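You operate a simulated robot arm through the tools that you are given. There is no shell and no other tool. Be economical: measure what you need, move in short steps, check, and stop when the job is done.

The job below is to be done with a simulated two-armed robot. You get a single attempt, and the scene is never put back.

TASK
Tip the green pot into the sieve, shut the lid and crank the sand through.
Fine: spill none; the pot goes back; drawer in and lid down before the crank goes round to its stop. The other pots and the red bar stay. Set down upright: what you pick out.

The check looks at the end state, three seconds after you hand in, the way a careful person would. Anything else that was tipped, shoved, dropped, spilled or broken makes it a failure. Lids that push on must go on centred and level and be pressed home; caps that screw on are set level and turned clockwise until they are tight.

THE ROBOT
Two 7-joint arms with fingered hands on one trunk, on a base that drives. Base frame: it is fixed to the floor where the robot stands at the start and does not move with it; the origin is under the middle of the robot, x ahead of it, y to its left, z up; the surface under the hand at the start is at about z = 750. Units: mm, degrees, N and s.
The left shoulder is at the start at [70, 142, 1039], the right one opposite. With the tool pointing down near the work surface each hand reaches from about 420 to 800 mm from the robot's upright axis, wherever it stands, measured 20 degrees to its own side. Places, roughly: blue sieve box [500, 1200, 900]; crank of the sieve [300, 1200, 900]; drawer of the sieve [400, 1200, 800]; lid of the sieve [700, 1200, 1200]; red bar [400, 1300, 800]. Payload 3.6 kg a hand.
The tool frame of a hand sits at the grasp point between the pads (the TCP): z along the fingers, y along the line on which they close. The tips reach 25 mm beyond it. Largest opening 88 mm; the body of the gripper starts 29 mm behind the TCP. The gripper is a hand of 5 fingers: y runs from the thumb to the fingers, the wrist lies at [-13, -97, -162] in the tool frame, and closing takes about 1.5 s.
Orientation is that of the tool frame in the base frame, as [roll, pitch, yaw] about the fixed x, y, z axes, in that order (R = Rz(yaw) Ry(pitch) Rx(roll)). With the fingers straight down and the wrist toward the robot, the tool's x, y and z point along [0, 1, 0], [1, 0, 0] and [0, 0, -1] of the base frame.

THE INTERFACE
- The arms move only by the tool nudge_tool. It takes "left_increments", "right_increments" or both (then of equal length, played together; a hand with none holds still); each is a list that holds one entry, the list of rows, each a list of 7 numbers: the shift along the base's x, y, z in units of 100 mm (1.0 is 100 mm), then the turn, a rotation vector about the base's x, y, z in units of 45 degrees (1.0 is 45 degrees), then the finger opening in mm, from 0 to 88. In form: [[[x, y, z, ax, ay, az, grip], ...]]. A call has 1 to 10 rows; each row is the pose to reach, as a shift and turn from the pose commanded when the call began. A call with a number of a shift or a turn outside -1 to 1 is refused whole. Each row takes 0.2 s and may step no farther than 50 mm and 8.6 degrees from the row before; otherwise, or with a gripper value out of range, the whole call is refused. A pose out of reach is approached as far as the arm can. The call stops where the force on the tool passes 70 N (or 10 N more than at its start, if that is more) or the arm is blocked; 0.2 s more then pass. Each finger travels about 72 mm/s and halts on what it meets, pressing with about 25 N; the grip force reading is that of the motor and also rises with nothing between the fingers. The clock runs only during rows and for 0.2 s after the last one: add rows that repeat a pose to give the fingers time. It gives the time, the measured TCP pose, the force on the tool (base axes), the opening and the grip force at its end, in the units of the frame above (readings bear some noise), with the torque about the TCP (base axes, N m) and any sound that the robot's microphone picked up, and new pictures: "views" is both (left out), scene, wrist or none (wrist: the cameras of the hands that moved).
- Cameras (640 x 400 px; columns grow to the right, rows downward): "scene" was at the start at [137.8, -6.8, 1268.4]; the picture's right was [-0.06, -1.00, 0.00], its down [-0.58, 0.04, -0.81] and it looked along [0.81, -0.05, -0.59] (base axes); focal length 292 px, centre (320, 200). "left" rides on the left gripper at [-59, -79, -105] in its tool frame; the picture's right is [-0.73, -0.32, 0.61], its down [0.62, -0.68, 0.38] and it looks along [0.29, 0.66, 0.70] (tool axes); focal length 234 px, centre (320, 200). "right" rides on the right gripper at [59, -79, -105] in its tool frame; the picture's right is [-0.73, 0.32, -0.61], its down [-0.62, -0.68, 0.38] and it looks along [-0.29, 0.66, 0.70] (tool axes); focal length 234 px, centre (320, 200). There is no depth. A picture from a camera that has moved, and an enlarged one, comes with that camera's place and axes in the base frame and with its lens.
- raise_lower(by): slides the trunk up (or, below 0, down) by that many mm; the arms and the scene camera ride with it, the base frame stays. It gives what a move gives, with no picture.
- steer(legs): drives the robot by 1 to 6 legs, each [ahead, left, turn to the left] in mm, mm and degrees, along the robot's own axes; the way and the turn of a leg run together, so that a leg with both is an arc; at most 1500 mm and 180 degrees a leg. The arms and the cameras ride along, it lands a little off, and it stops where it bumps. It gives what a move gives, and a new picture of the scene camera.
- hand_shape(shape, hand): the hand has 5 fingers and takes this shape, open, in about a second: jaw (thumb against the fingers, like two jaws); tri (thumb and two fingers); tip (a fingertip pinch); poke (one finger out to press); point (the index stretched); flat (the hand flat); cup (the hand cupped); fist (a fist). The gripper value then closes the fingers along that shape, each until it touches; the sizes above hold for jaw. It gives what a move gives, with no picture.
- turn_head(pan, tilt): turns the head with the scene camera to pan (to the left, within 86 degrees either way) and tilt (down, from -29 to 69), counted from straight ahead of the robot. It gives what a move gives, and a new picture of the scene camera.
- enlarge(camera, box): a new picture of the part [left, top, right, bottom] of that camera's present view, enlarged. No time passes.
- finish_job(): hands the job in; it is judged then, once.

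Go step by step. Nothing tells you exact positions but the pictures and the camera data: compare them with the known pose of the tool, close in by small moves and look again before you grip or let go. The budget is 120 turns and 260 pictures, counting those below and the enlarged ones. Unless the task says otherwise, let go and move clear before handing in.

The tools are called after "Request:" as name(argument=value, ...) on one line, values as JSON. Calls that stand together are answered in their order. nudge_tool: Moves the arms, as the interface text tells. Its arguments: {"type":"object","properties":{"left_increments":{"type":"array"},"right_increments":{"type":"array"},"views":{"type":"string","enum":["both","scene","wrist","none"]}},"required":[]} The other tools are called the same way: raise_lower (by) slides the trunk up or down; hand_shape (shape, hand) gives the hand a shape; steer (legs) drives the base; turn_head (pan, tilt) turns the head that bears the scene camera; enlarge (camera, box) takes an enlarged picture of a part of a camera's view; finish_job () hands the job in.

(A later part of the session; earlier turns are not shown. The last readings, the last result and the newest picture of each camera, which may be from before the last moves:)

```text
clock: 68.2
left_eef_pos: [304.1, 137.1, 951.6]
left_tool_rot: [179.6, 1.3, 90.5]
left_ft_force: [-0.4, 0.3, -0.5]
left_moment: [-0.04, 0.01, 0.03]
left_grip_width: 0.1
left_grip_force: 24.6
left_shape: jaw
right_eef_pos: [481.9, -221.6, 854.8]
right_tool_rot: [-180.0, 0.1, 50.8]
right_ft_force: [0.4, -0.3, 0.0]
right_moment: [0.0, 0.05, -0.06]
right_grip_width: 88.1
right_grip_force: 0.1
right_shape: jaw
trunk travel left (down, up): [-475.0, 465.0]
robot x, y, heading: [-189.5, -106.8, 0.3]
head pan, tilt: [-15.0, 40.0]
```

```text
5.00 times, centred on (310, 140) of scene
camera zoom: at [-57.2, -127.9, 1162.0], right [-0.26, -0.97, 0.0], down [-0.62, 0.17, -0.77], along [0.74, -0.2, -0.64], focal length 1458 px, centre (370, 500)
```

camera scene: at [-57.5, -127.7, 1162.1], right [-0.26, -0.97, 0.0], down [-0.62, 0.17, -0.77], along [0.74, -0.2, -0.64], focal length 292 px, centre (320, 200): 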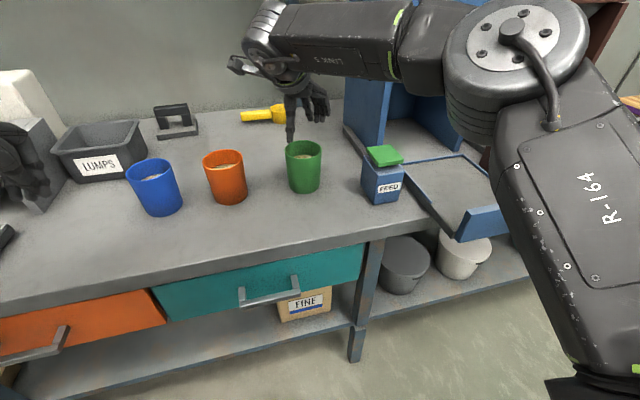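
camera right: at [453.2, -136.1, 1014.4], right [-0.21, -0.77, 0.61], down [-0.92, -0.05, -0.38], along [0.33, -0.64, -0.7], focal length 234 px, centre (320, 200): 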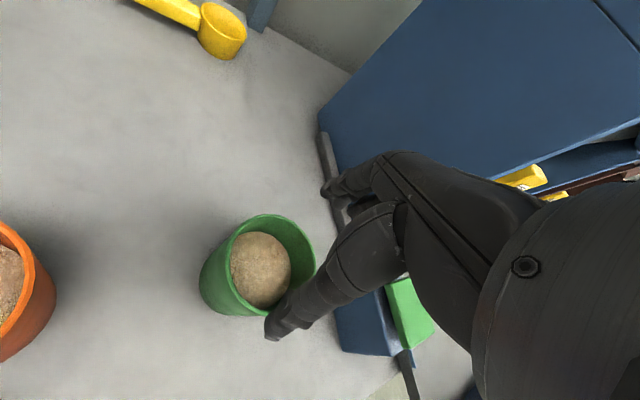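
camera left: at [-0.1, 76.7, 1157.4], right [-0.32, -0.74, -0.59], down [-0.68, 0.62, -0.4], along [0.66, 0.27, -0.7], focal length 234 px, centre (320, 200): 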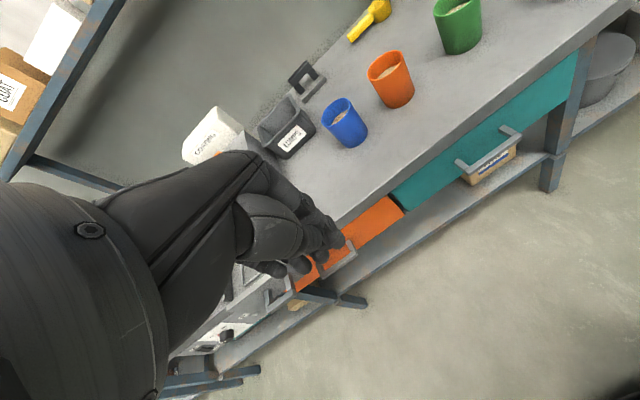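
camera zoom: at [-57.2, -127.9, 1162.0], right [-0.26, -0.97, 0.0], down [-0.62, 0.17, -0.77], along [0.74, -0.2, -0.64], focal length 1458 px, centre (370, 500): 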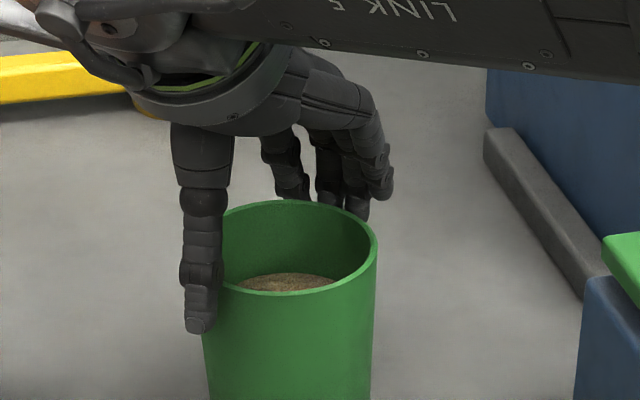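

Now all fingers pass behind the rim and the thumb hangs outside to the left. I go on down in small steps.

Request:
nudge_tool(right_increments=[[[0, 0, -0.05, 0, 0, 0, 88], [0, 0, -0.1, 0, 0, 0, 88], [0, 0, -0.15, 0, 0, 0, 88], [0, 0, -0.2, 0, 0, 0, 88]]], views="none")

Request:
enlarge(camera="right", box=[220, 150, 400, 350])

Request:
enlarge(camera="scene", box=[270, 100, 350, 180])

```text
clock: 69.2
left_eef_pos: [303.4, 136.7, 953.6]
left_tool_rot: [179.6, 1.4, 90.5]
left_ft_force: [0.9, 0.0, -0.1]
left_moment: [0.02, 0.01, 0.01]
left_grip_width: 0.1
left_grip_force: 24.9
left_shape: jaw
right_eef_pos: [480.9, -221.5, 835.9]
right_tool_rot: [180.0, 0.0, 50.6]
right_ft_force: [2.7, -0.2, 6.3]
right_moment: [-0.08, -0.12, -0.01]
right_grip_width: 87.9
right_grip_force: 0.0
right_shape: jaw
trunk travel left (down, up): [-475.0, 465.0]
robot x, y, heading: [-190.6, -103.6, 0.3]
head pan, tilt: [-15.0, 40.0]
```

```text
2.00 times, centred on (310, 250) of right
camera zoom: at [457.4, -126.3, 940.1], right [-0.21, -0.77, 0.61], down [-0.92, -0.05, -0.39], along [0.33, -0.64, -0.7], focal length 468 px, centre (340, 100)
```

zoom: 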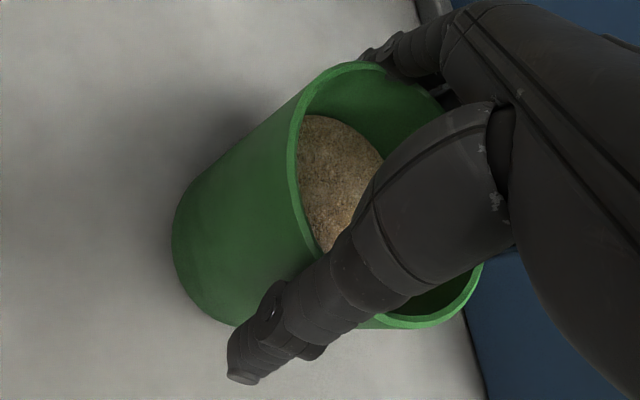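

```text
5.00 times, centred on (310, 140) of scene
camera zoom: at [-57.8, -127.6, 1162.2], right [-0.26, -0.97, 0.0], down [-0.62, 0.17, -0.77], along [0.74, -0.2, -0.64], focal length 1458 px, centre (370, 500)
```

zoom: 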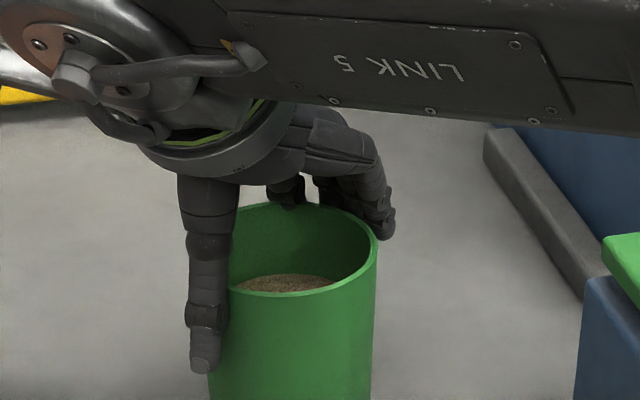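

All fingers are now outside the wall, with light contact at the finger bases. I ease up 3 mm and close gently.

Request:
nudge_tool(right_increments=[[[0.0, 0, 0.03, 0, 0, 0, 88], [0, 0, 0.03, 0, 0, 0, 84], [0, 0, 0.03, 0, 0, 0, 80], [0, 0, 0.03, 0, 0, 0, 76], [0, 0, 0.03, 0, 0, 0, 72], [0, 0, 0.03, 0, 0, 0, 66], [0, 0, 0.03, 0, 0, 0, 60], [0, 0, 0.03, 0, 0, 0, 50], [0, 0, 0.03, 0, 0, 0, 50]]], views="none")

Request:
enlarge(camera="right", box=[220, 150, 400, 350])

Request:
enlarge(camera="scene", box=[270, 100, 350, 180])

```text
clock: 71.2
left_eef_pos: [304.2, 136.0, 951.6]
left_tool_rot: [179.5, 1.3, 90.4]
left_ft_force: [-1.0, 0.3, -0.6]
left_moment: [-0.02, 0.0, -0.02]
left_grip_width: 0.1
left_grip_force: 25.3
left_shape: jaw
right_eef_pos: [481.2, -223.0, 836.5]
right_tool_rot: [-179.8, 0.0, 50.8]
right_ft_force: [-0.1, 1.0, -0.3]
right_moment: [0.0, -0.05, 0.01]
right_grip_width: 61.4
right_grip_force: 25.6
right_shape: jaw
trunk travel left (down, up): [-475.0, 465.0]
robot x, y, heading: [-189.7, -102.4, -0.0]
head pan, tilt: [-15.0, 40.0]
```

```text
2.00 times, centred on (310, 250) of right
camera zoom: at [458.6, -126.9, 941.3], right [-0.21, -0.77, 0.61], down [-0.92, -0.05, -0.38], along [0.32, -0.64, -0.7], focal length 468 px, centre (340, 100)
```

zoom: 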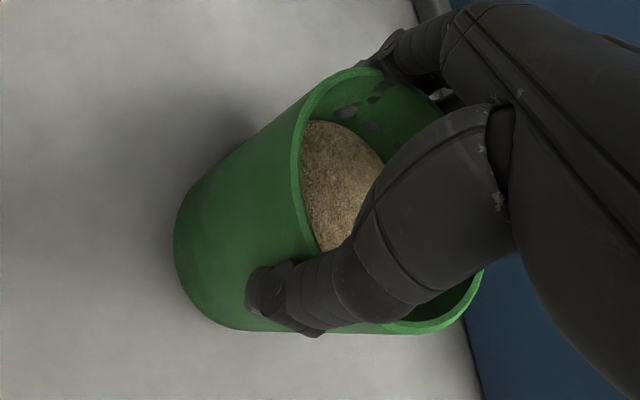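

```text
5.00 times, centred on (310, 140) of scene
camera zoom: at [-56.6, -127.8, 1161.9], right [-0.26, -0.97, 0.0], down [-0.62, 0.17, -0.77], along [0.74, -0.2, -0.64], focal length 1458 px, centre (370, 500)
```

zoom: 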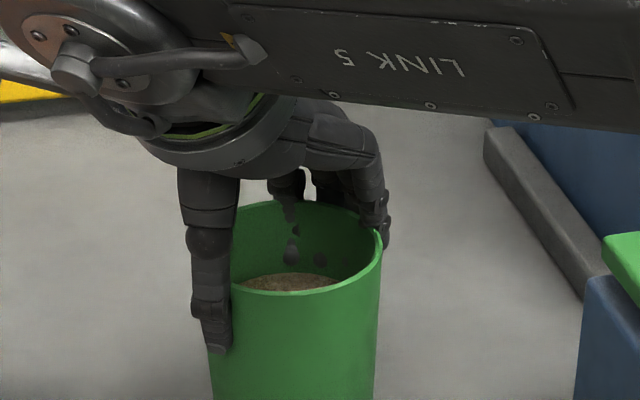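

The grip holds outside the wall (finger meshes only poke through visually). I lift 30 mm and check that the pot comes level.

Request:
nudge_tool(right_increments=[[[0.0, 0, 0.05, 0, 0, 0, 50], [0, 0, 0.15, 0, 0, 0, 50], [0, 0, 0.3, 0, 0, 0, 50]]], views="none")

Request:
enlarge(camera="scene", box=[240, 80, 360, 200])

```text
clock: 72.0
left_eef_pos: [305.1, 137.3, 950.6]
left_tool_rot: [179.6, 1.4, 90.6]
left_ft_force: [0.6, 0.1, 0.8]
left_moment: [0.03, 0.0, 0.03]
left_grip_width: 0.0
left_grip_force: 24.7
left_shape: jaw
right_eef_pos: [479.1, -221.4, 866.5]
right_tool_rot: [-179.9, -0.1, 50.7]
right_ft_force: [-0.1, 0.5, -4.0]
right_moment: [0.03, -0.05, -0.02]
right_grip_width: 61.1
right_grip_force: 24.8
right_shape: jaw
trunk travel left (down, up): [-475.0, 465.0]
robot x, y, heading: [-192.5, -109.0, 0.2]
head pan, tilt: [-15.0, 40.0]
```

```text
3.33 times, centred on (300, 140) of scene
camera zoom: at [-57.0, -127.6, 1162.0], right [-0.26, -0.97, 0.0], down [-0.62, 0.17, -0.77], along [0.74, -0.2, -0.64], focal length 972 px, centre (387, 400)
```

zoom: 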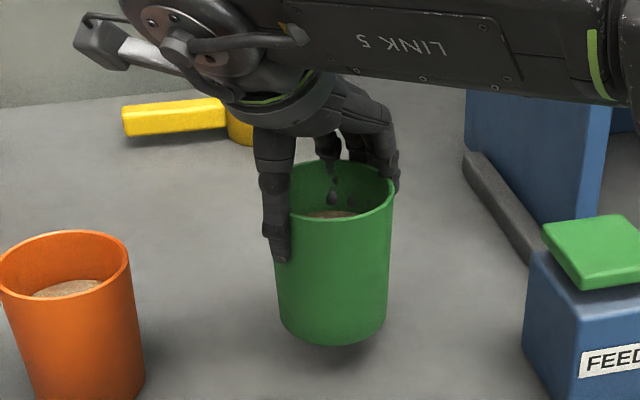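

The pot hangs level and the load reads about 4 N. I raise it further, back off and drive to the sieve.

Request:
nudge_tool(right_increments=[[[0.0, 0, 0.25, 0, 0, 0, 50], [0, 0, 0.5, 0, 0, 0, 50], [0, 0, 0.75, 0, 0, 0, 50], [0, 0, 1.0, 0, 0, 0, 50]]], views="none")

Request:
raise_lower(by=150)

Request:
steer(legs=[[-200, 0, 0], [0, 1480, 0]])

Request:
turn_head(pan=-15, tilt=35)

```text
clock: 73.0
left_eef_pos: [304.0, 137.5, 951.0]
left_tool_rot: [179.6, 1.4, 90.4]
left_ft_force: [0.6, -0.6, -0.8]
left_moment: [0.03, 0.01, 0.0]
left_grip_width: 0.0
left_grip_force: 25.2
left_shape: jaw
right_eef_pos: [480.2, -220.4, 966.2]
right_tool_rot: [180.0, 0.0, 50.8]
right_ft_force: [0.0, -1.0, -4.5]
right_moment: [0.03, -0.06, -0.02]
right_grip_width: 61.4
right_grip_force: 25.5
right_shape: jaw
trunk travel left (down, up): [-475.0, 465.0]
robot x, y, heading: [-190.7, -102.3, -0.1]
head pan, tilt: [-15.0, 40.0]
```

```text
clock: 74.7
left_eef_pos: [305.0, 137.0, 1101.6]
left_tool_rot: [179.7, 1.2, 90.5]
left_ft_force: [0.1, -0.4, 0.2]
left_moment: [-0.01, 0.01, 0.03]
left_grip_width: 0.1
left_grip_force: 24.8
left_shape: jaw
right_eef_pos: [481.2, -220.7, 1116.0]
right_tool_rot: [-180.0, 0.1, 50.8]
right_ft_force: [0.0, -0.6, -4.7]
right_moment: [0.08, -0.04, -0.01]
right_grip_width: 61.1
right_grip_force: 25.4
right_shape: jaw
trunk travel left (down, up): [-625.0, 315.0]
robot x, y, heading: [-190.9, -105.1, -0.1]
head pan, tilt: [-15.0, 40.0]
```

```text
clock: 83.2
left_eef_pos: [71.3, 1607.3, 1101.2]
left_tool_rot: [179.6, 1.3, 91.9]
left_ft_force: [0.4, -0.2, -0.3]
left_moment: [-0.04, -0.04, 0.0]
left_grip_width: 0.0
left_grip_force: 24.8
left_shape: jaw
right_eef_pos: [255.4, 1253.1, 1116.3]
right_tool_rot: [-179.9, 0.0, 52.1]
right_ft_force: [0.2, -0.4, -4.3]
right_moment: [0.05, -0.04, 0.01]
right_grip_width: 61.5
right_grip_force: 24.9
right_shape: jaw
trunk travel left (down, up): [-625.0, 315.0]
robot x, y, heading: [-417.8, 1355.0, 1.3]
head pan, tilt: [-15.0, 40.0]
camera scene: at [-283.7, 1333.8, 1311.9], right [-0.23, -0.97, 0.0], down [-0.63, 0.15, -0.77], along [0.74, -0.18, -0.64], focal length 292 px, centre (320, 200)
```

scene: 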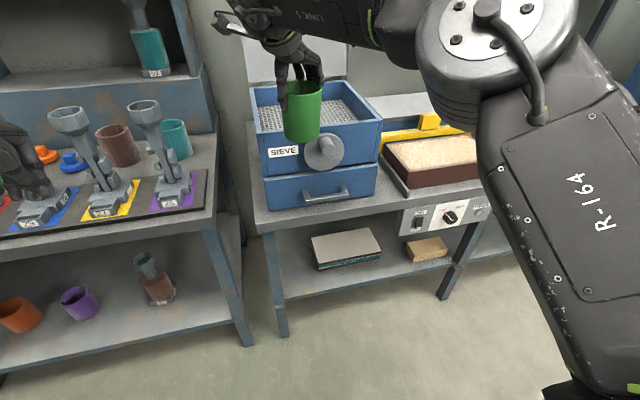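

```text
clock: 83.8
left_eef_pos: [71.9, 1605.8, 1099.7]
left_tool_rot: [179.6, 1.3, 91.8]
left_ft_force: [0.2, -0.4, -1.0]
left_moment: [-0.02, 0.01, 0.02]
left_grip_width: 0.0
left_grip_force: 25.0
left_shape: jaw
right_eef_pos: [255.3, 1253.3, 1116.6]
right_tool_rot: [-179.9, 0.0, 52.1]
right_ft_force: [0.4, 0.7, -4.8]
right_moment: [0.07, -0.02, 0.0]
right_grip_width: 61.3
right_grip_force: 24.8
right_shape: jaw
trunk travel left (down, up): [-625.0, 315.0]
robot x, y, heading: [-421.1, 1353.6, 1.4]
head pan, tilt: [-15.0, 35.0]
camera scene: at [-280.7, 1333.2, 1319.5], right [-0.23, -0.97, 0.0], down [-0.56, 0.13, -0.82], along [0.8, -0.19, -0.57], focal length 292 px, centre (320, 200)
```

scene: 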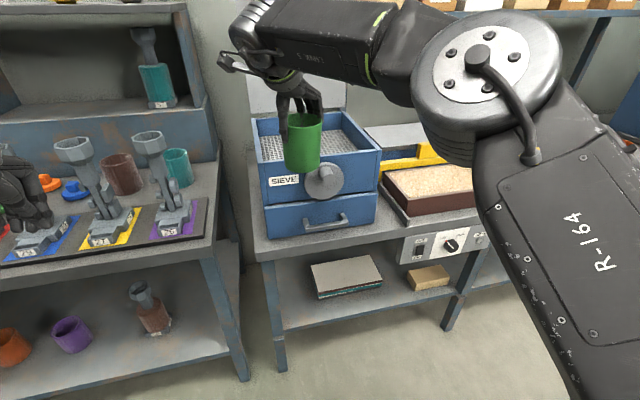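

The drawer is in and the pot hangs before the sieve. I drive forward so the pot is over the box.

Request:
steer(legs=[[265, -40, -1.3]])

Request:
turn_head(pan=-10, tilt=45)

```text
clock: 85.7
left_eef_pos: [334.2, 1557.9, 1101.6]
left_tool_rot: [179.5, 1.2, 90.4]
left_ft_force: [0.5, -0.2, -0.4]
left_moment: [0.02, 0.03, -0.01]
left_grip_width: 0.0
left_grip_force: 25.1
left_shape: jaw
right_eef_pos: [511.2, 1199.8, 1115.8]
right_tool_rot: [-179.8, 0.0, 50.6]
right_ft_force: [-0.3, -0.5, -5.2]
right_moment: [0.1, -0.03, 0.01]
right_grip_width: 61.3
right_grip_force: 24.9
right_shape: jaw
trunk travel left (down, up): [-625.0, 315.0]
robot x, y, heading: [-160.5, 1315.2, -0.1]
head pan, tilt: [-15.0, 35.0]
camera scene: at [-24.1, 1293.2, 1319.6], right [-0.26, -0.97, 0.0], down [-0.55, 0.15, -0.82], along [0.79, -0.21, -0.57], focal length 292 px, centre (320, 200)
```

scene: 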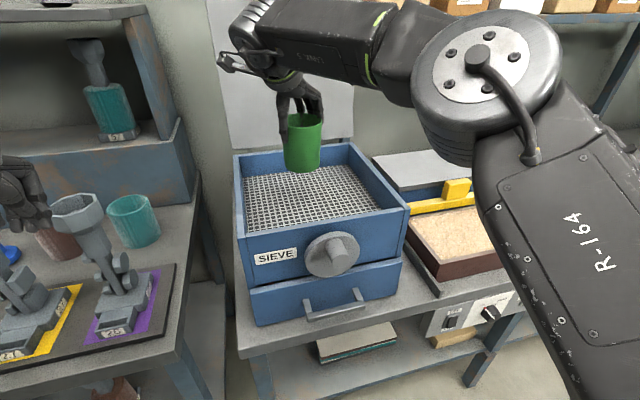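

```text
clock: 86.4
left_eef_pos: [336.2, 1558.2, 1101.1]
left_tool_rot: [179.7, 1.2, 90.2]
left_ft_force: [-0.4, -0.3, 0.7]
left_moment: [-0.01, 0.02, 0.0]
left_grip_width: 0.0
left_grip_force: 25.2
left_shape: jaw
right_eef_pos: [511.5, 1200.3, 1117.0]
right_tool_rot: [180.0, 0.0, 50.7]
right_ft_force: [0.7, 0.6, -4.2]
right_moment: [0.03, -0.06, 0.03]
right_grip_width: 61.4
right_grip_force: 24.7
right_shape: jaw
trunk travel left (down, up): [-625.0, 315.0]
robot x, y, heading: [-158.8, 1315.5, 0.0]
head pan, tilt: [-10.0, 45.0]
camera scene: at [-28.2, 1301.8, 1304.7], right [-0.17, -0.98, 0.0], down [-0.7, 0.12, -0.71], along [0.7, -0.12, -0.71], focal length 292 px, centre (320, 200)
```

scene: 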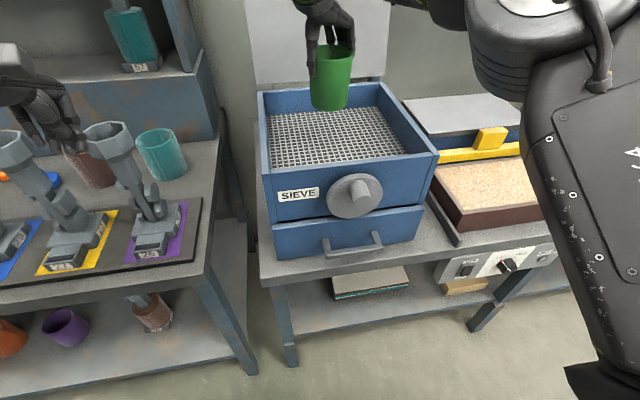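

The pot is over the box. I begin the pour: move slightly to [525,1215,1145] and roll the first 40° about the closing axis.

Request:
nudge_tool(right_increments=[[[0.07, 0.08, 0.15, 0, 0, 0, 50], [0.14, 0.15, 0.3, 0, 0, 0, 50], [0.14, 0.15, 0.3, 0.115, -0.094, 0, 50], [0.14, 0.15, 0.3, 0.229, -0.188, 0, 50], [0.14, 0.15, 0.3, 0.344, -0.281, 0, 50], [0.14, 0.15, 0.3, 0.459, -0.375, 0, 50], [0.14, 0.15, 0.3, 0.573, -0.469, 0, 50], [0.14, 0.15, 0.3, 0.688, -0.563, 0, 50]]], views="scene")

Request:
enlarge(camera="scene", box=[240, 0, 460, 180])

```text
clock: 88.2
left_eef_pos: [335.3, 1556.9, 1102.1]
left_tool_rot: [179.6, 1.3, 90.3]
left_ft_force: [-0.5, -0.1, 0.0]
left_moment: [0.0, 0.0, 0.03]
left_grip_width: 0.1
left_grip_force: 25.4
left_shape: jaw
right_eef_pos: [525.2, 1215.8, 1146.4]
right_tool_rot: [-179.8, -40.1, 50.6]
right_ft_force: [0.8, 0.3, -4.6]
right_moment: [-0.06, 0.05, 0.01]
right_grip_width: 61.1
right_grip_force: 25.1
right_shape: jaw
trunk travel left (down, up): [-625.0, 315.0]
robot x, y, heading: [-159.6, 1317.6, 0.1]
head pan, tilt: [-10.0, 45.0]
camera scene: at [-28.7, 1301.0, 1304.7], right [-0.17, -0.98, 0.0], down [-0.7, 0.12, -0.71], along [0.7, -0.12, -0.71], focal length 292 px, centre (320, 200)
```

scene: 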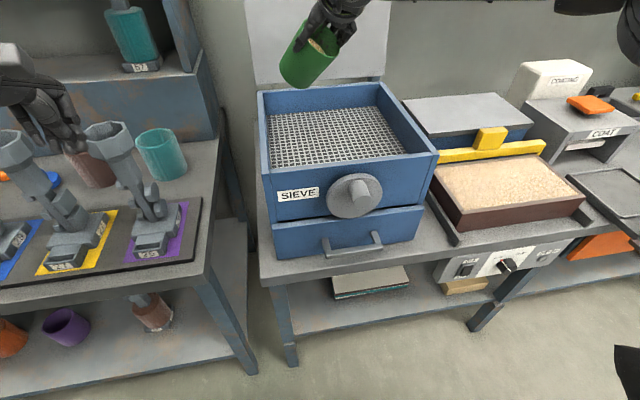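

```text
2.22 times, centred on (350, 90) of scene
camera zoom: at [-28.7, 1301.0, 1304.7], right [-0.17, -0.98, 0.0], down [-0.7, 0.12, -0.71], along [0.7, -0.12, -0.71], focal length 648 px, centre (253, 444)
```

zoom: 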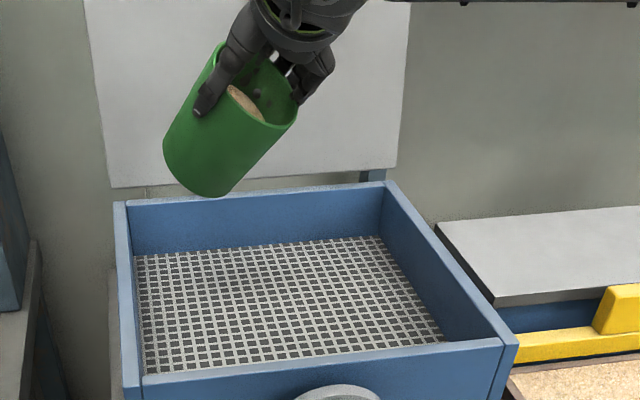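

The tilt is smooth and the sand is still inside. I continue the roll to about 80° slowly.

Request:
nudge_tool(right_increments=[[[0, 0, 0, 0.086, -0.07, 0, 50], [0, 0, 0, 0.172, -0.141, 0, 50], [0, 0, 0, 0.258, -0.211, 0, 50], [0, 0, 0, 0.344, -0.281, 0, 50], [0, 0, 0, 0.43, -0.352, 0, 50], [0, 0, 0, 0.516, -0.422, 0, 50], [0, 0, 0, 0.602, -0.493, 0, 50], [0, 0, 0, 0.688, -0.563, 0, 50]]], views="none")

Request:
enlarge(camera="scene", box=[240, 0, 460, 180])

```text
clock: 90.0
left_eef_pos: [334.6, 1558.3, 1101.9]
left_tool_rot: [179.5, 1.3, 90.2]
left_ft_force: [-0.4, 0.4, 0.2]
left_moment: [-0.03, -0.01, -0.01]
left_grip_width: 0.2
left_grip_force: 24.7
left_shape: jaw
right_eef_pos: [524.2, 1216.3, 1147.8]
right_tool_rot: [-178.8, -80.1, 49.6]
right_ft_force: [-0.2, -1.1, -0.5]
right_moment: [0.0, -0.01, -0.01]
right_grip_width: 60.8
right_grip_force: 25.3
right_shape: jaw
trunk travel left (down, up): [-625.0, 315.0]
robot x, y, heading: [-162.0, 1313.8, -0.1]
head pan, tilt: [-10.0, 45.0]
```

```text
2.22 times, centred on (350, 90) of scene
camera zoom: at [-28.9, 1301.7, 1304.7], right [-0.17, -0.98, 0.0], down [-0.7, 0.12, -0.71], along [0.7, -0.12, -0.71], focal length 648 px, centre (253, 444)
```

zoom: 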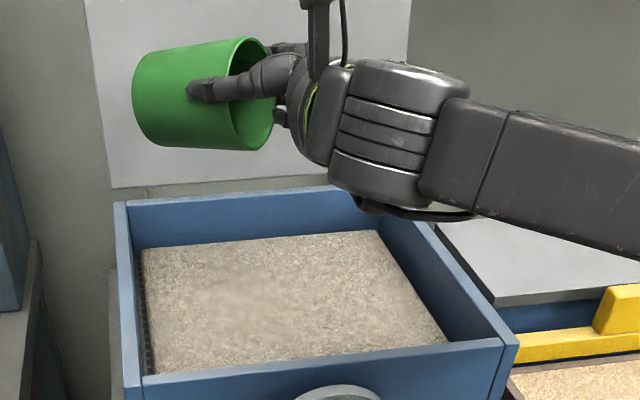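

The sand is in the sieve and the load has dropped to nearly zero. I tip further to be sure it's empty.

Request:
nudge_tool(right_increments=[[[0, 0, 0, 0.1, -0.085, 0, 50], [0, 0, 0, 0.2, -0.17, 0, 50], [0, 0, 0, 0.3, -0.255, 0, 50], [0, 0, 0, 0.4, -0.34, 0, 50], [0, 0, 0, 0.5, -0.425, 0, 50], [0, 0, 0, 0.6, -0.51, 0, 50], [0, 0, 0, 0.6, -0.51, 0, 50], [0, 0, 0, 0.6, -0.51, 0, 50]]], views="both")

```text
clock: 91.8
left_eef_pos: [335.0, 1557.4, 1102.1]
left_tool_rot: [179.6, 1.2, 90.3]
left_ft_force: [-0.4, 0.3, 0.1]
left_moment: [0.0, 0.0, 0.04]
left_grip_width: 0.0
left_grip_force: 24.9
left_shape: jaw
right_eef_pos: [524.3, 1215.5, 1145.3]
right_tool_rot: [-179.9, -85.8, 50.6]
right_ft_force: [-1.3, -0.6, -1.8]
right_moment: [-0.06, 0.03, 0.03]
right_grip_width: 60.7
right_grip_force: 24.8
right_shape: jaw
right hand out of reach, approached as far as the arm can: row 2, 3, 4, 5, 6, 7, 8
trunk travel left (down, up): [-625.0, 315.0]
robot x, y, heading: [-159.5, 1320.5, -0.0]
head pan, tilt: [-10.0, 45.0]
camera scene: at [-29.3, 1301.9, 1304.7], right [-0.17, -0.98, 0.0], down [-0.7, 0.12, -0.71], along [0.7, -0.12, -0.71], focal length 292 px, centre (320, 200)
camera right: at [399.6, 1187.7, 1211.7], right [-0.17, -0.71, -0.68], down [-0.31, 0.69, -0.65], along [0.94, 0.11, -0.34], focal length 234 px, centre (320, 200)
```

scene: 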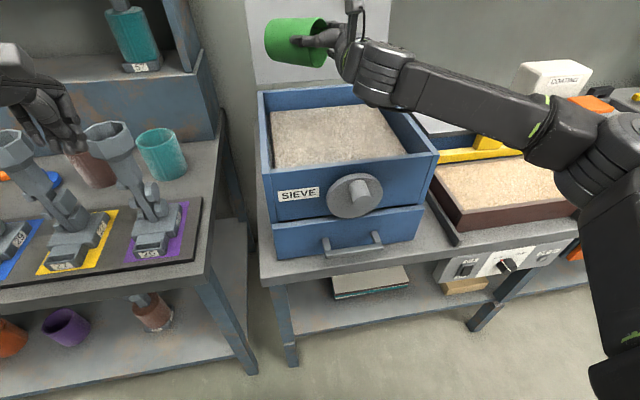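
right: 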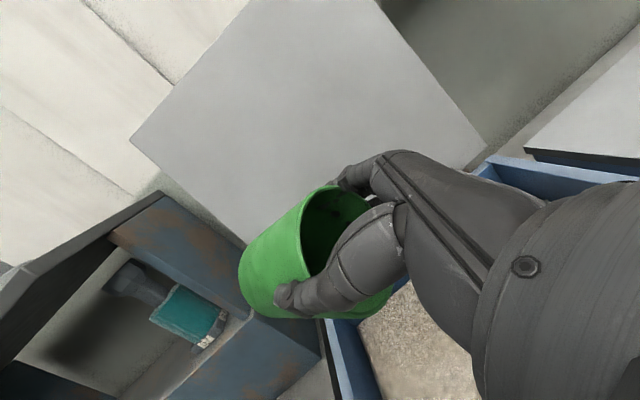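

The arm stops at 86°; I check the inside of the pot.

Request:
enlarge(camera="right", box=[220, 160, 420, 340])

Request:
enlarge(camera="scene", box=[240, 60, 460, 260])

```text
2.22 times, centred on (320, 250) of right
camera zoom: at [399.6, 1187.7, 1211.7], right [-0.17, -0.71, -0.68], down [-0.31, 0.69, -0.65], along [0.94, 0.11, -0.34], focal length 520 px, centre (320, 89)
```

zoom: 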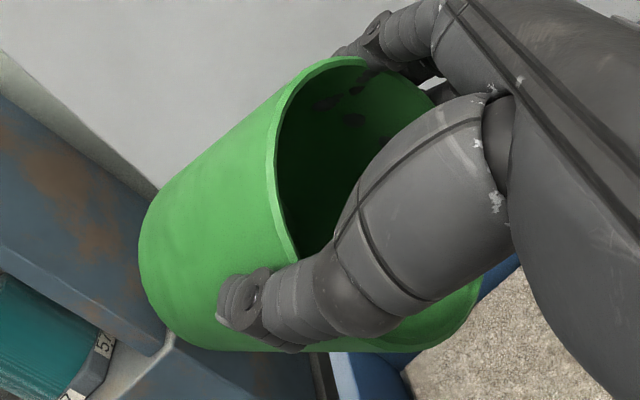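

```text
2.00 times, centred on (350, 160) of scene
camera zoom: at [-29.3, 1301.9, 1304.7], right [-0.17, -0.98, 0.0], down [-0.7, 0.12, -0.71], along [0.7, -0.12, -0.71], focal length 583 px, centre (260, 280)
```

zoom: 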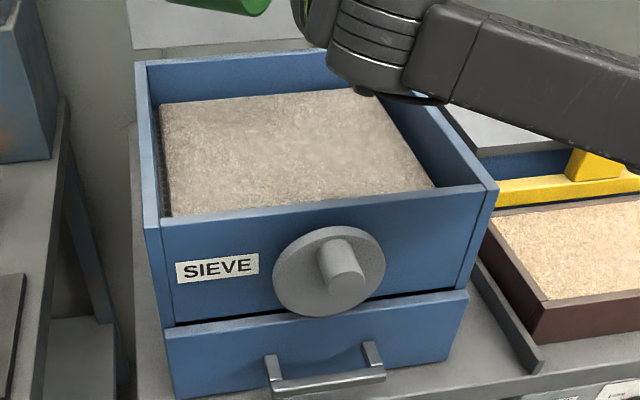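

The pot is empty and the sand lies evenly inside the sieve, none spilled. I roll the pot back upright.

Request:
nudge_tool(right_increments=[[[0, 0, 0, -0.1, 0.085, 0, 50], [0, 0, 0, -0.2, 0.17, 0, 50], [0, 0, 0, -0.3, 0.255, 0, 50], [0, 0, 0, -0.4, 0.34, 0, 50], [0, 0, 0, -0.5, 0.425, 0, 50], [0, 0, 0, -0.6, 0.51, 0, 50]]], views="none")

```text
clock: 93.2
left_eef_pos: [335.7, 1557.9, 1101.5]
left_tool_rot: [179.6, 1.4, 90.3]
left_ft_force: [-0.4, -0.5, -0.1]
left_moment: [-0.01, -0.01, -0.02]
left_grip_width: 0.0
left_grip_force: 25.1
left_shape: jaw
right_eef_pos: [524.7, 1215.8, 1147.2]
right_tool_rot: [-179.0, -50.3, 49.9]
right_ft_force: [0.2, 0.0, 0.2]
right_moment: [-0.03, 0.03, 0.0]
right_grip_width: 60.9
right_grip_force: 25.1
right_shape: jaw
trunk travel left (down, up): [-625.0, 315.0]
robot x, y, heading: [-156.2, 1315.9, 0.0]
head pan, tilt: [-10.0, 45.0]
```

Fifty degrees remain; I bring it upright in two moves.

Request:
nudge_tool(right_increments=[[[0, 0, 0, -0.11, 0.092, 0, 50], [0, 0, 0, -0.22, 0.184, 0, 50], [0, 0, 0, -0.33, 0.276, 0, 50], [0, 0, 0, -0.44, 0.368, 0, 50], [0, 0, 0, -0.55, 0.46, 0, 50], [0, 0, 0, -0.66, 0.552, 0, 50]]], views="none")

Request:
nudge_tool(right_increments=[[[0, 0, 0, -0.09, 0.08, 0, 50], [0, 0, 0, -0.18, 0.16, 0, 50]]], views="scene")

```text
clock: 94.6
left_eef_pos: [335.5, 1559.1, 1102.1]
left_tool_rot: [179.6, 1.5, 90.3]
left_ft_force: [-0.2, -0.2, 0.1]
left_moment: [-0.02, -0.01, 0.04]
left_grip_width: 0.0
left_grip_force: 24.9
left_shape: jaw
right_eef_pos: [524.3, 1215.6, 1145.7]
right_tool_rot: [-179.3, -11.6, 50.0]
right_ft_force: [-0.2, 0.2, -0.9]
right_moment: [-0.01, 0.03, 0.02]
right_grip_width: 60.6
right_grip_force: 25.1
right_shape: jaw
trunk travel left (down, up): [-625.0, 315.0]
robot x, y, heading: [-159.1, 1317.6, -0.3]
head pan, tilt: [-10.0, 45.0]
```

```text
clock: 95.2
left_eef_pos: [334.7, 1558.8, 1100.3]
left_tool_rot: [179.6, 1.3, 90.3]
left_ft_force: [-0.4, -0.7, -0.1]
left_moment: [-0.02, 0.0, -0.02]
left_grip_width: 0.2
left_grip_force: 25.1
left_shape: jaw
right_eef_pos: [521.8, 1217.4, 1146.1]
right_tool_rot: [-179.3, -1.0, 50.1]
right_ft_force: [0.6, -0.5, -0.3]
right_moment: [0.04, 0.03, -0.01]
right_grip_width: 60.5
right_grip_force: 25.2
right_shape: jaw
trunk travel left (down, up): [-625.0, 315.0]
robot x, y, heading: [-162.6, 1315.5, -0.0]
head pan, tilt: [-10.0, 45.0]
camera scene: at [-29.2, 1303.6, 1304.8], right [-0.17, -0.98, 0.0], down [-0.7, 0.12, -0.71], along [0.7, -0.12, -0.71], focal length 292 px, centre (320, 200)
```

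scene: 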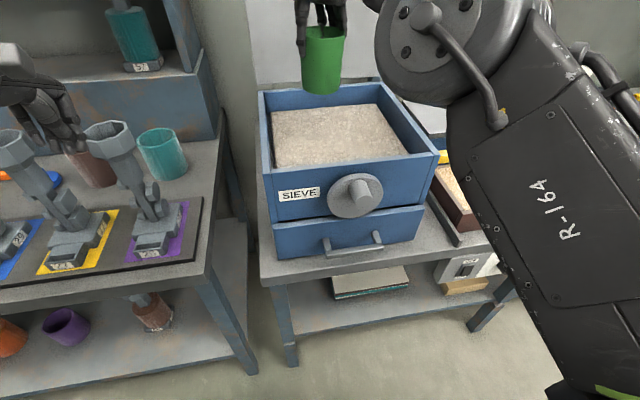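

The pot is upright and empty. I drive back to its place on the bench.

Request:
steer(legs=[[-220, 0, 0], [0, -1440, 0]])

Request:
turn_head(pan=-15, tilt=40)

```text
clock: 103.9
left_eef_pos: [96.5, 54.4, 1102.3]
left_tool_rot: [179.6, 1.2, 89.0]
left_ft_force: [-0.5, -0.1, -0.4]
left_moment: [0.0, -0.01, -0.01]
left_grip_width: 0.2
left_grip_force: 25.4
left_shape: jaw
right_eef_pos: [276.2, -294.3, 1144.8]
right_tool_rot: [-179.0, -1.1, 48.7]
right_ft_force: [1.2, -0.3, 0.1]
right_moment: [0.0, -0.01, 0.01]
right_grip_width: 60.4
right_grip_force: 25.0
right_shape: jaw
trunk travel left (down, up): [-625.0, 315.0]
robot x, y, heading: [-407.5, -177.7, -1.0]
head pan, tilt: [-10.0, 45.0]
camera scene: at [-274.2, -193.9, 1304.7], right [-0.2, -0.98, 0.0], down [-0.69, 0.14, -0.71], along [0.69, -0.14, -0.71], focal length 292 px, centre (320, 200)
```

scene: 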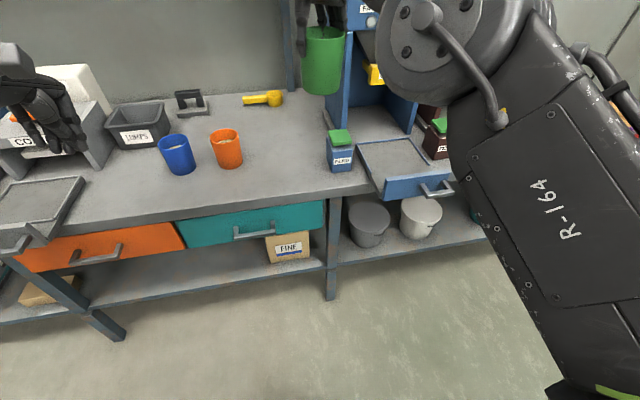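

```text
clock: 104.6
left_eef_pos: [97.4, 53.4, 1102.7]
left_tool_rot: [179.6, 1.2, 89.0]
left_ft_force: [-0.3, -0.3, 0.7]
left_moment: [0.0, 0.01, -0.01]
left_grip_width: 0.1
left_grip_force: 24.9
left_shape: jaw
right_eef_pos: [274.4, -293.0, 1145.0]
right_tool_rot: [-179.1, -1.2, 48.7]
right_ft_force: [-0.6, 0.9, -1.0]
right_moment: [-0.02, -0.03, -0.03]
right_grip_width: 60.7
right_grip_force: 25.2
right_shape: jaw
trunk travel left (down, up): [-625.0, 315.0]
robot x, y, heading: [-405.0, -177.4, -1.3]
head pan, tilt: [-15.0, 40.0]
camera scene: at [-272.4, -201.9, 1312.0], right [-0.28, -0.96, 0.0], down [-0.62, 0.18, -0.77], along [0.73, -0.22, -0.64], focal length 292 px, centre (320, 200)
```

scene: 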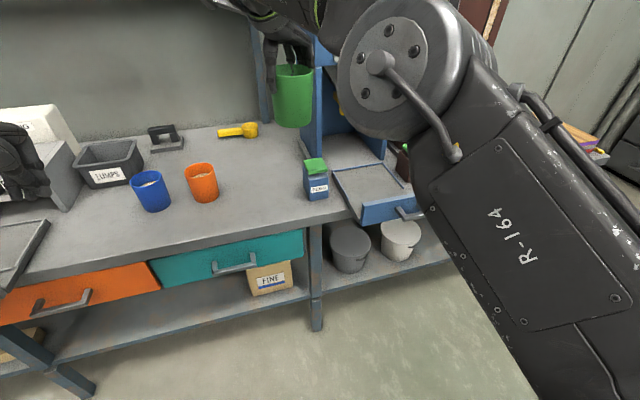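

I move ahead and left to align with the old place, then lower the trunk.

Request:
steer(legs=[[190, 65, 1.2]])

Request:
raise_lower(by=-150)

```text
clock: 106.2
left_eef_pos: [277.5, 129.6, 1101.1]
left_tool_rot: [179.6, 1.3, 90.4]
left_ft_force: [0.6, 0.3, 0.1]
left_moment: [-0.03, -0.01, 0.02]
left_grip_width: 0.2
left_grip_force: 24.8
left_shape: jaw
right_eef_pos: [466.4, -212.9, 1145.3]
right_tool_rot: [-179.1, -1.1, 50.0]
right_ft_force: [-0.1, -0.6, -0.9]
right_moment: [0.01, -0.01, 0.01]
right_grip_width: 60.4
right_grip_force: 25.1
right_shape: jaw
trunk travel left (down, up): [-625.0, 315.0]
robot x, y, heading: [-218.0, -111.9, -0.1]
head pan, tilt: [-15.0, 40.0]
camera scene: at [-83.7, -135.6, 1312.1], right [-0.26, -0.97, 0.0], down [-0.62, 0.17, -0.77], along [0.74, -0.2, -0.64], focal length 292 px, centre (320, 200)
```

scene: 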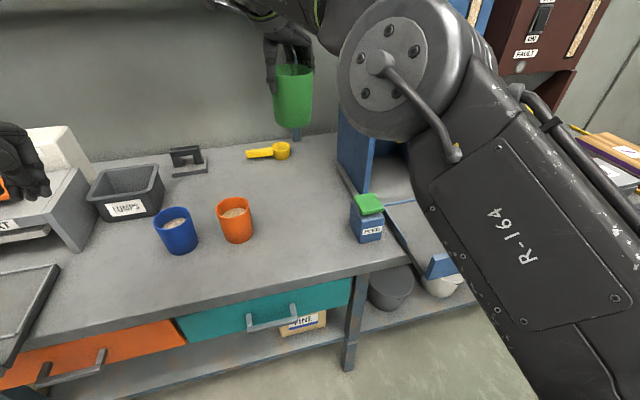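

```text
clock: 107.9
left_eef_pos: [278.7, 129.6, 952.0]
left_tool_rot: [179.6, 1.2, 90.5]
left_ft_force: [0.0, 0.1, -0.1]
left_moment: [0.01, 0.02, 0.06]
left_grip_width: 0.0
left_grip_force: 25.0
left_shape: jaw
right_eef_pos: [467.0, -213.3, 996.2]
right_tool_rot: [-179.1, -1.1, 50.2]
right_ft_force: [0.0, 0.2, -0.8]
right_moment: [-0.03, -0.03, 0.0]
right_grip_width: 60.5
right_grip_force: 25.5
right_shape: jaw
trunk travel left (down, up): [-475.0, 465.0]
robot x, y, heading: [-216.5, -110.5, 0.0]
head pan, tilt: [-15.0, 40.0]
```

I level the hand, align to [481,-222], and lower 100 mm, then look.

Request:
nudge_tool(right_increments=[[[0.07, -0.045, -0.25, -0.016, 0, 0.006, 50], [0.14, -0.09, -0.5, -0.032, 0, 0.013, 50], [0.14, -0.09, -0.75, -0.032, 0, 0.013, 50], [0.14, -0.09, -1.0, -0.032, 0, 0.013, 50], [0.14, -0.09, -1.0, -0.032, 0, 0.013, 50]]], views="none")

Request:
enlarge(camera="scene", box=[220, 80, 380, 220])

```text
clock: 109.1
left_eef_pos: [276.8, 129.2, 952.8]
left_tool_rot: [179.5, 1.3, 90.5]
left_ft_force: [-1.2, 0.6, 1.0]
left_moment: [0.0, -0.02, -0.02]
left_grip_width: 0.2
left_grip_force: 25.2
left_shape: jaw
right_eef_pos: [482.3, -221.2, 894.9]
right_tool_rot: [-180.0, 0.0, 50.7]
right_ft_force: [-0.5, -0.4, -1.2]
right_moment: [-0.01, 0.01, 0.02]
right_grip_width: 60.3
right_grip_force: 24.7
right_shape: jaw
trunk travel left (down, up): [-475.0, 465.0]
robot x, y, heading: [-215.4, -111.4, 0.4]
head pan, tilt: [-15.0, 40.0]
```

```text
2.86 times, centred on (300, 150) of scene
camera zoom: at [-83.8, -135.4, 1162.1], right [-0.26, -0.97, 0.0], down [-0.62, 0.17, -0.77], along [0.74, -0.2, -0.64], focal length 833 px, centre (377, 343)
```

zoom: 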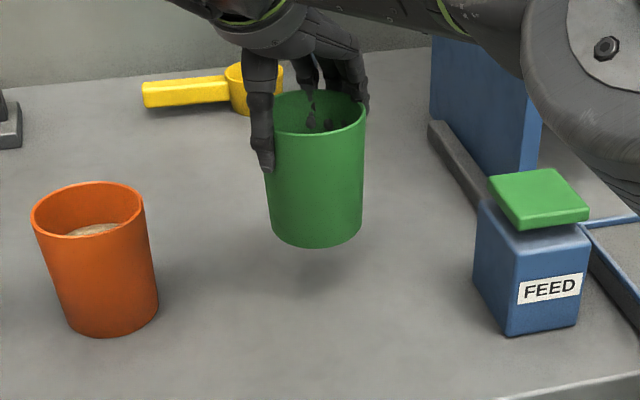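

The pot is level over its place. I lower it until it touches down.

Request:
nudge_tool(right_increments=[[[-0.01, 0, -0.2, 0, 0, 0, 50], [-0.01, 0, -0.4, 0, 0, 0, 50], [-0.01, 0, -0.52, 0, 0, 0, 50], [-0.01, 0, -0.56, 0, 0, 0, 50], [-0.01, 0, -0.58, 0, 0, 0, 50]]], views="none")

Request:
enlarge(camera="scene", box=[220, 80, 380, 220])

```text
clock: 110.3
left_eef_pos: [277.5, 130.2, 952.9]
left_tool_rot: [179.5, 1.3, 90.5]
left_ft_force: [-0.4, 0.0, -0.3]
left_moment: [-0.02, 0.01, 0.01]
left_grip_width: 0.0
left_grip_force: 25.2
left_shape: jaw
right_eef_pos: [480.2, -221.1, 837.7]
right_tool_rot: [-179.9, 0.1, 50.7]
right_ft_force: [0.8, -1.0, 0.1]
right_moment: [0.0, -0.03, 0.01]
right_grip_width: 60.2
right_grip_force: 25.6
right_shape: jaw
trunk travel left (down, up): [-475.0, 465.0]
robot x, y, heading: [-219.2, -114.4, 0.2]
head pan, tilt: [-15.0, 40.0]
```

```text
2.86 times, centred on (300, 150) of scene
camera zoom: at [-83.9, -135.5, 1162.1], right [-0.26, -0.97, 0.0], down [-0.62, 0.17, -0.77], along [0.74, -0.2, -0.64], focal length 833 px, centre (377, 343)
```

zoom: 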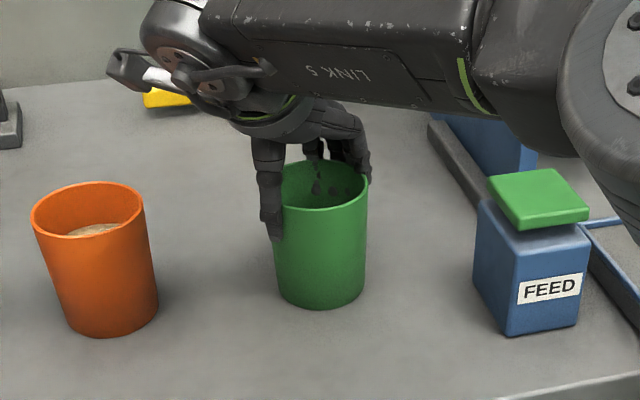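

No clear contact yet; I lower by 1 mm steps.

Request:
nudge_tool(right_increments=[[[0, 0, -0.01, 0, 0, 0, 50], [0, 0, -0.02, 0, 0, 0, 50]]], views="none")

Request:
nudge_tool(right_increments=[[[0, 0, -0.01, 0, 0, 0, 50], [0, 0, -0.015, 0, 0, 0, 50]]], views="none")

```text
clock: 110.9
left_eef_pos: [276.8, 129.2, 952.4]
left_tool_rot: [179.5, 1.4, 90.5]
left_ft_force: [-0.6, -0.8, 0.3]
left_moment: [0.01, -0.01, -0.01]
left_grip_width: 0.0
left_grip_force: 25.5
left_shape: jaw
right_eef_pos: [478.2, -223.1, 836.7]
right_tool_rot: [179.8, 0.0, 50.6]
right_ft_force: [3.4, 1.6, 10.2]
right_moment: [-0.1, -0.13, 0.08]
right_grip_width: 59.9
right_grip_force: 24.9
right_shape: jaw
trunk travel left (down, up): [-475.0, 465.0]
robot x, y, heading: [-216.4, -114.8, 0.2]
head pan, tilt: [-15.0, 40.0]
```

```text
clock: 111.5
left_eef_pos: [276.1, 129.0, 954.3]
left_tool_rot: [179.6, 1.4, 90.5]
left_ft_force: [-0.4, 0.8, 1.2]
left_moment: [-0.01, 0.0, 0.01]
left_grip_width: 0.0
left_grip_force: 25.2
left_shape: jaw
right_eef_pos: [477.9, -221.9, 836.6]
right_tool_rot: [179.7, -0.2, 50.7]
right_ft_force: [5.4, 0.6, 19.4]
right_moment: [-0.2, -0.2, 0.07]
right_grip_width: 59.4
right_grip_force: 25.1
right_shape: jaw
trunk travel left (down, up): [-475.0, 465.0]
robot x, y, heading: [-209.4, -110.6, 0.2]
head pan, tilt: [-15.0, 40.0]
```

It stands on the bench (19 N). I ease up 2 mm, open slowly, and lift straight up.

Request:
nudge_tool(right_increments=[[[0, 0, 0.02, 0, 0, 0, 50], [0, 0, 0.02, 0, 0, 0, 64], [0, 0, 0.02, 0, 0, 0, 72], [0, 0, 0.02, 0, 0, 0, 80], [0, 0, 0.02, 0, 0, 0, 88], [0, 0, 0.02, 0, 0, 0, 88], [0, 0, 0.02, 0, 0, 0, 88]]], views="none")

Request:
enlarge(camera="scene", box=[220, 80, 380, 220])

Request:
enlarge(camera="right", box=[220, 150, 400, 350])

```text
clock: 113.1
left_eef_pos: [277.2, 128.7, 951.3]
left_tool_rot: [179.6, 1.2, 90.4]
left_ft_force: [0.2, 0.3, 0.3]
left_moment: [0.01, -0.02, -0.02]
left_grip_width: 0.0
left_grip_force: 25.1
left_shape: jaw
right_eef_pos: [479.9, -222.5, 837.3]
right_tool_rot: [-180.0, 0.0, 50.7]
right_ft_force: [0.7, 1.0, 0.5]
right_moment: [-0.03, -0.02, 0.01]
right_grip_width: 87.9
right_grip_force: 0.0
right_shape: jaw
trunk travel left (down, up): [-475.0, 465.0]
robot x, y, heading: [-217.5, -111.7, 0.1]
head pan, tilt: [-15.0, 40.0]
```

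```text
2.86 times, centred on (300, 150) of scene
camera zoom: at [-83.7, -135.5, 1162.0], right [-0.26, -0.97, 0.0], down [-0.62, 0.17, -0.77], along [0.74, -0.2, -0.64], focal length 833 px, centre (377, 343)
```

zoom: 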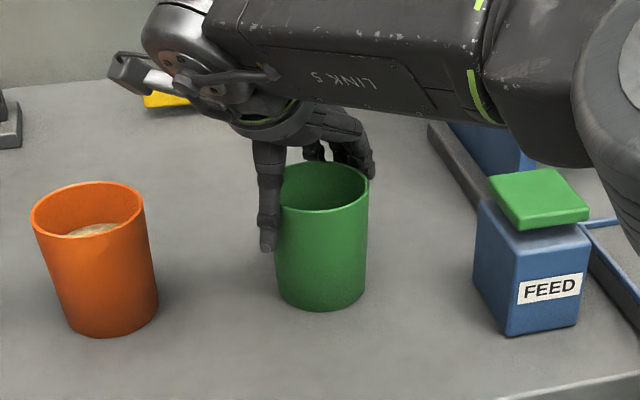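

```text
2.00 times, centred on (310, 250) of right
camera zoom: at [455.5, -127.3, 940.4], right [-0.21, -0.77, 0.61], down [-0.92, -0.05, -0.38], along [0.32, -0.64, -0.7], focal length 468 px, centre (340, 100)
```

zoom: 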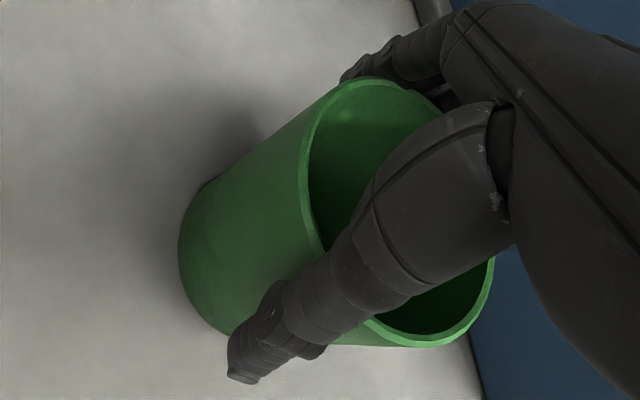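

The pot stands upright and empty. I lift the hand straight up.

Request:
nudge_tool(right_increments=[[[0, 0, 0.05, 0, 0, 0, 88], [0, 0, 0.12, 0, 0, 0, 88], [0, 0, 0.25, 0, 0, 0, 88], [0, 0, 0.5, 0, 0, 0, 88], [0, 0, 0.75, 0, 0, 0, 88], [0, 0, 1.0, 0, 0, 0, 88]]], views="scene")

```text
clock: 114.5
left_eef_pos: [278.5, 129.9, 952.0]
left_tool_rot: [179.5, 1.4, 90.4]
left_ft_force: [-0.9, -0.3, -0.2]
left_moment: [0.0, -0.01, -0.01]
left_grip_width: 0.0
left_grip_force: 25.2
left_shape: jaw
right_eef_pos: [481.3, -222.4, 935.8]
right_tool_rot: [-180.0, 0.0, 50.8]
right_ft_force: [0.0, 0.6, 0.3]
right_moment: [-0.01, 0.0, -0.02]
right_grip_width: 87.8
right_grip_force: 0.1
right_shape: jaw
trunk travel left (down, up): [-475.0, 465.0]
robot x, y, heading: [-216.8, -114.0, 0.0]
head pan, tilt: [-15.0, 40.0]
camera scene: at [-84.2, -135.1, 1162.1], right [-0.26, -0.97, 0.0], down [-0.62, 0.17, -0.77], along [0.74, -0.2, -0.64], focal length 292 px, centre (320, 200)
```

scene: 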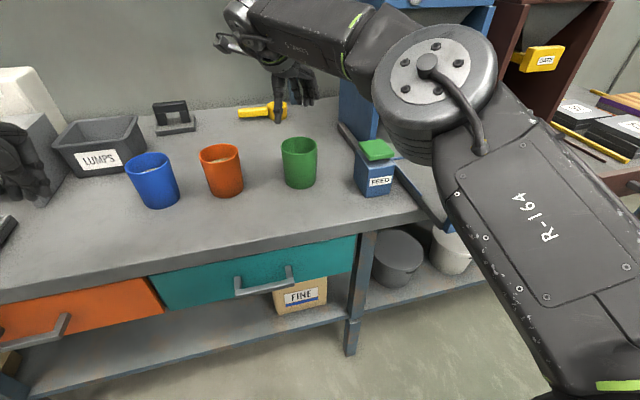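

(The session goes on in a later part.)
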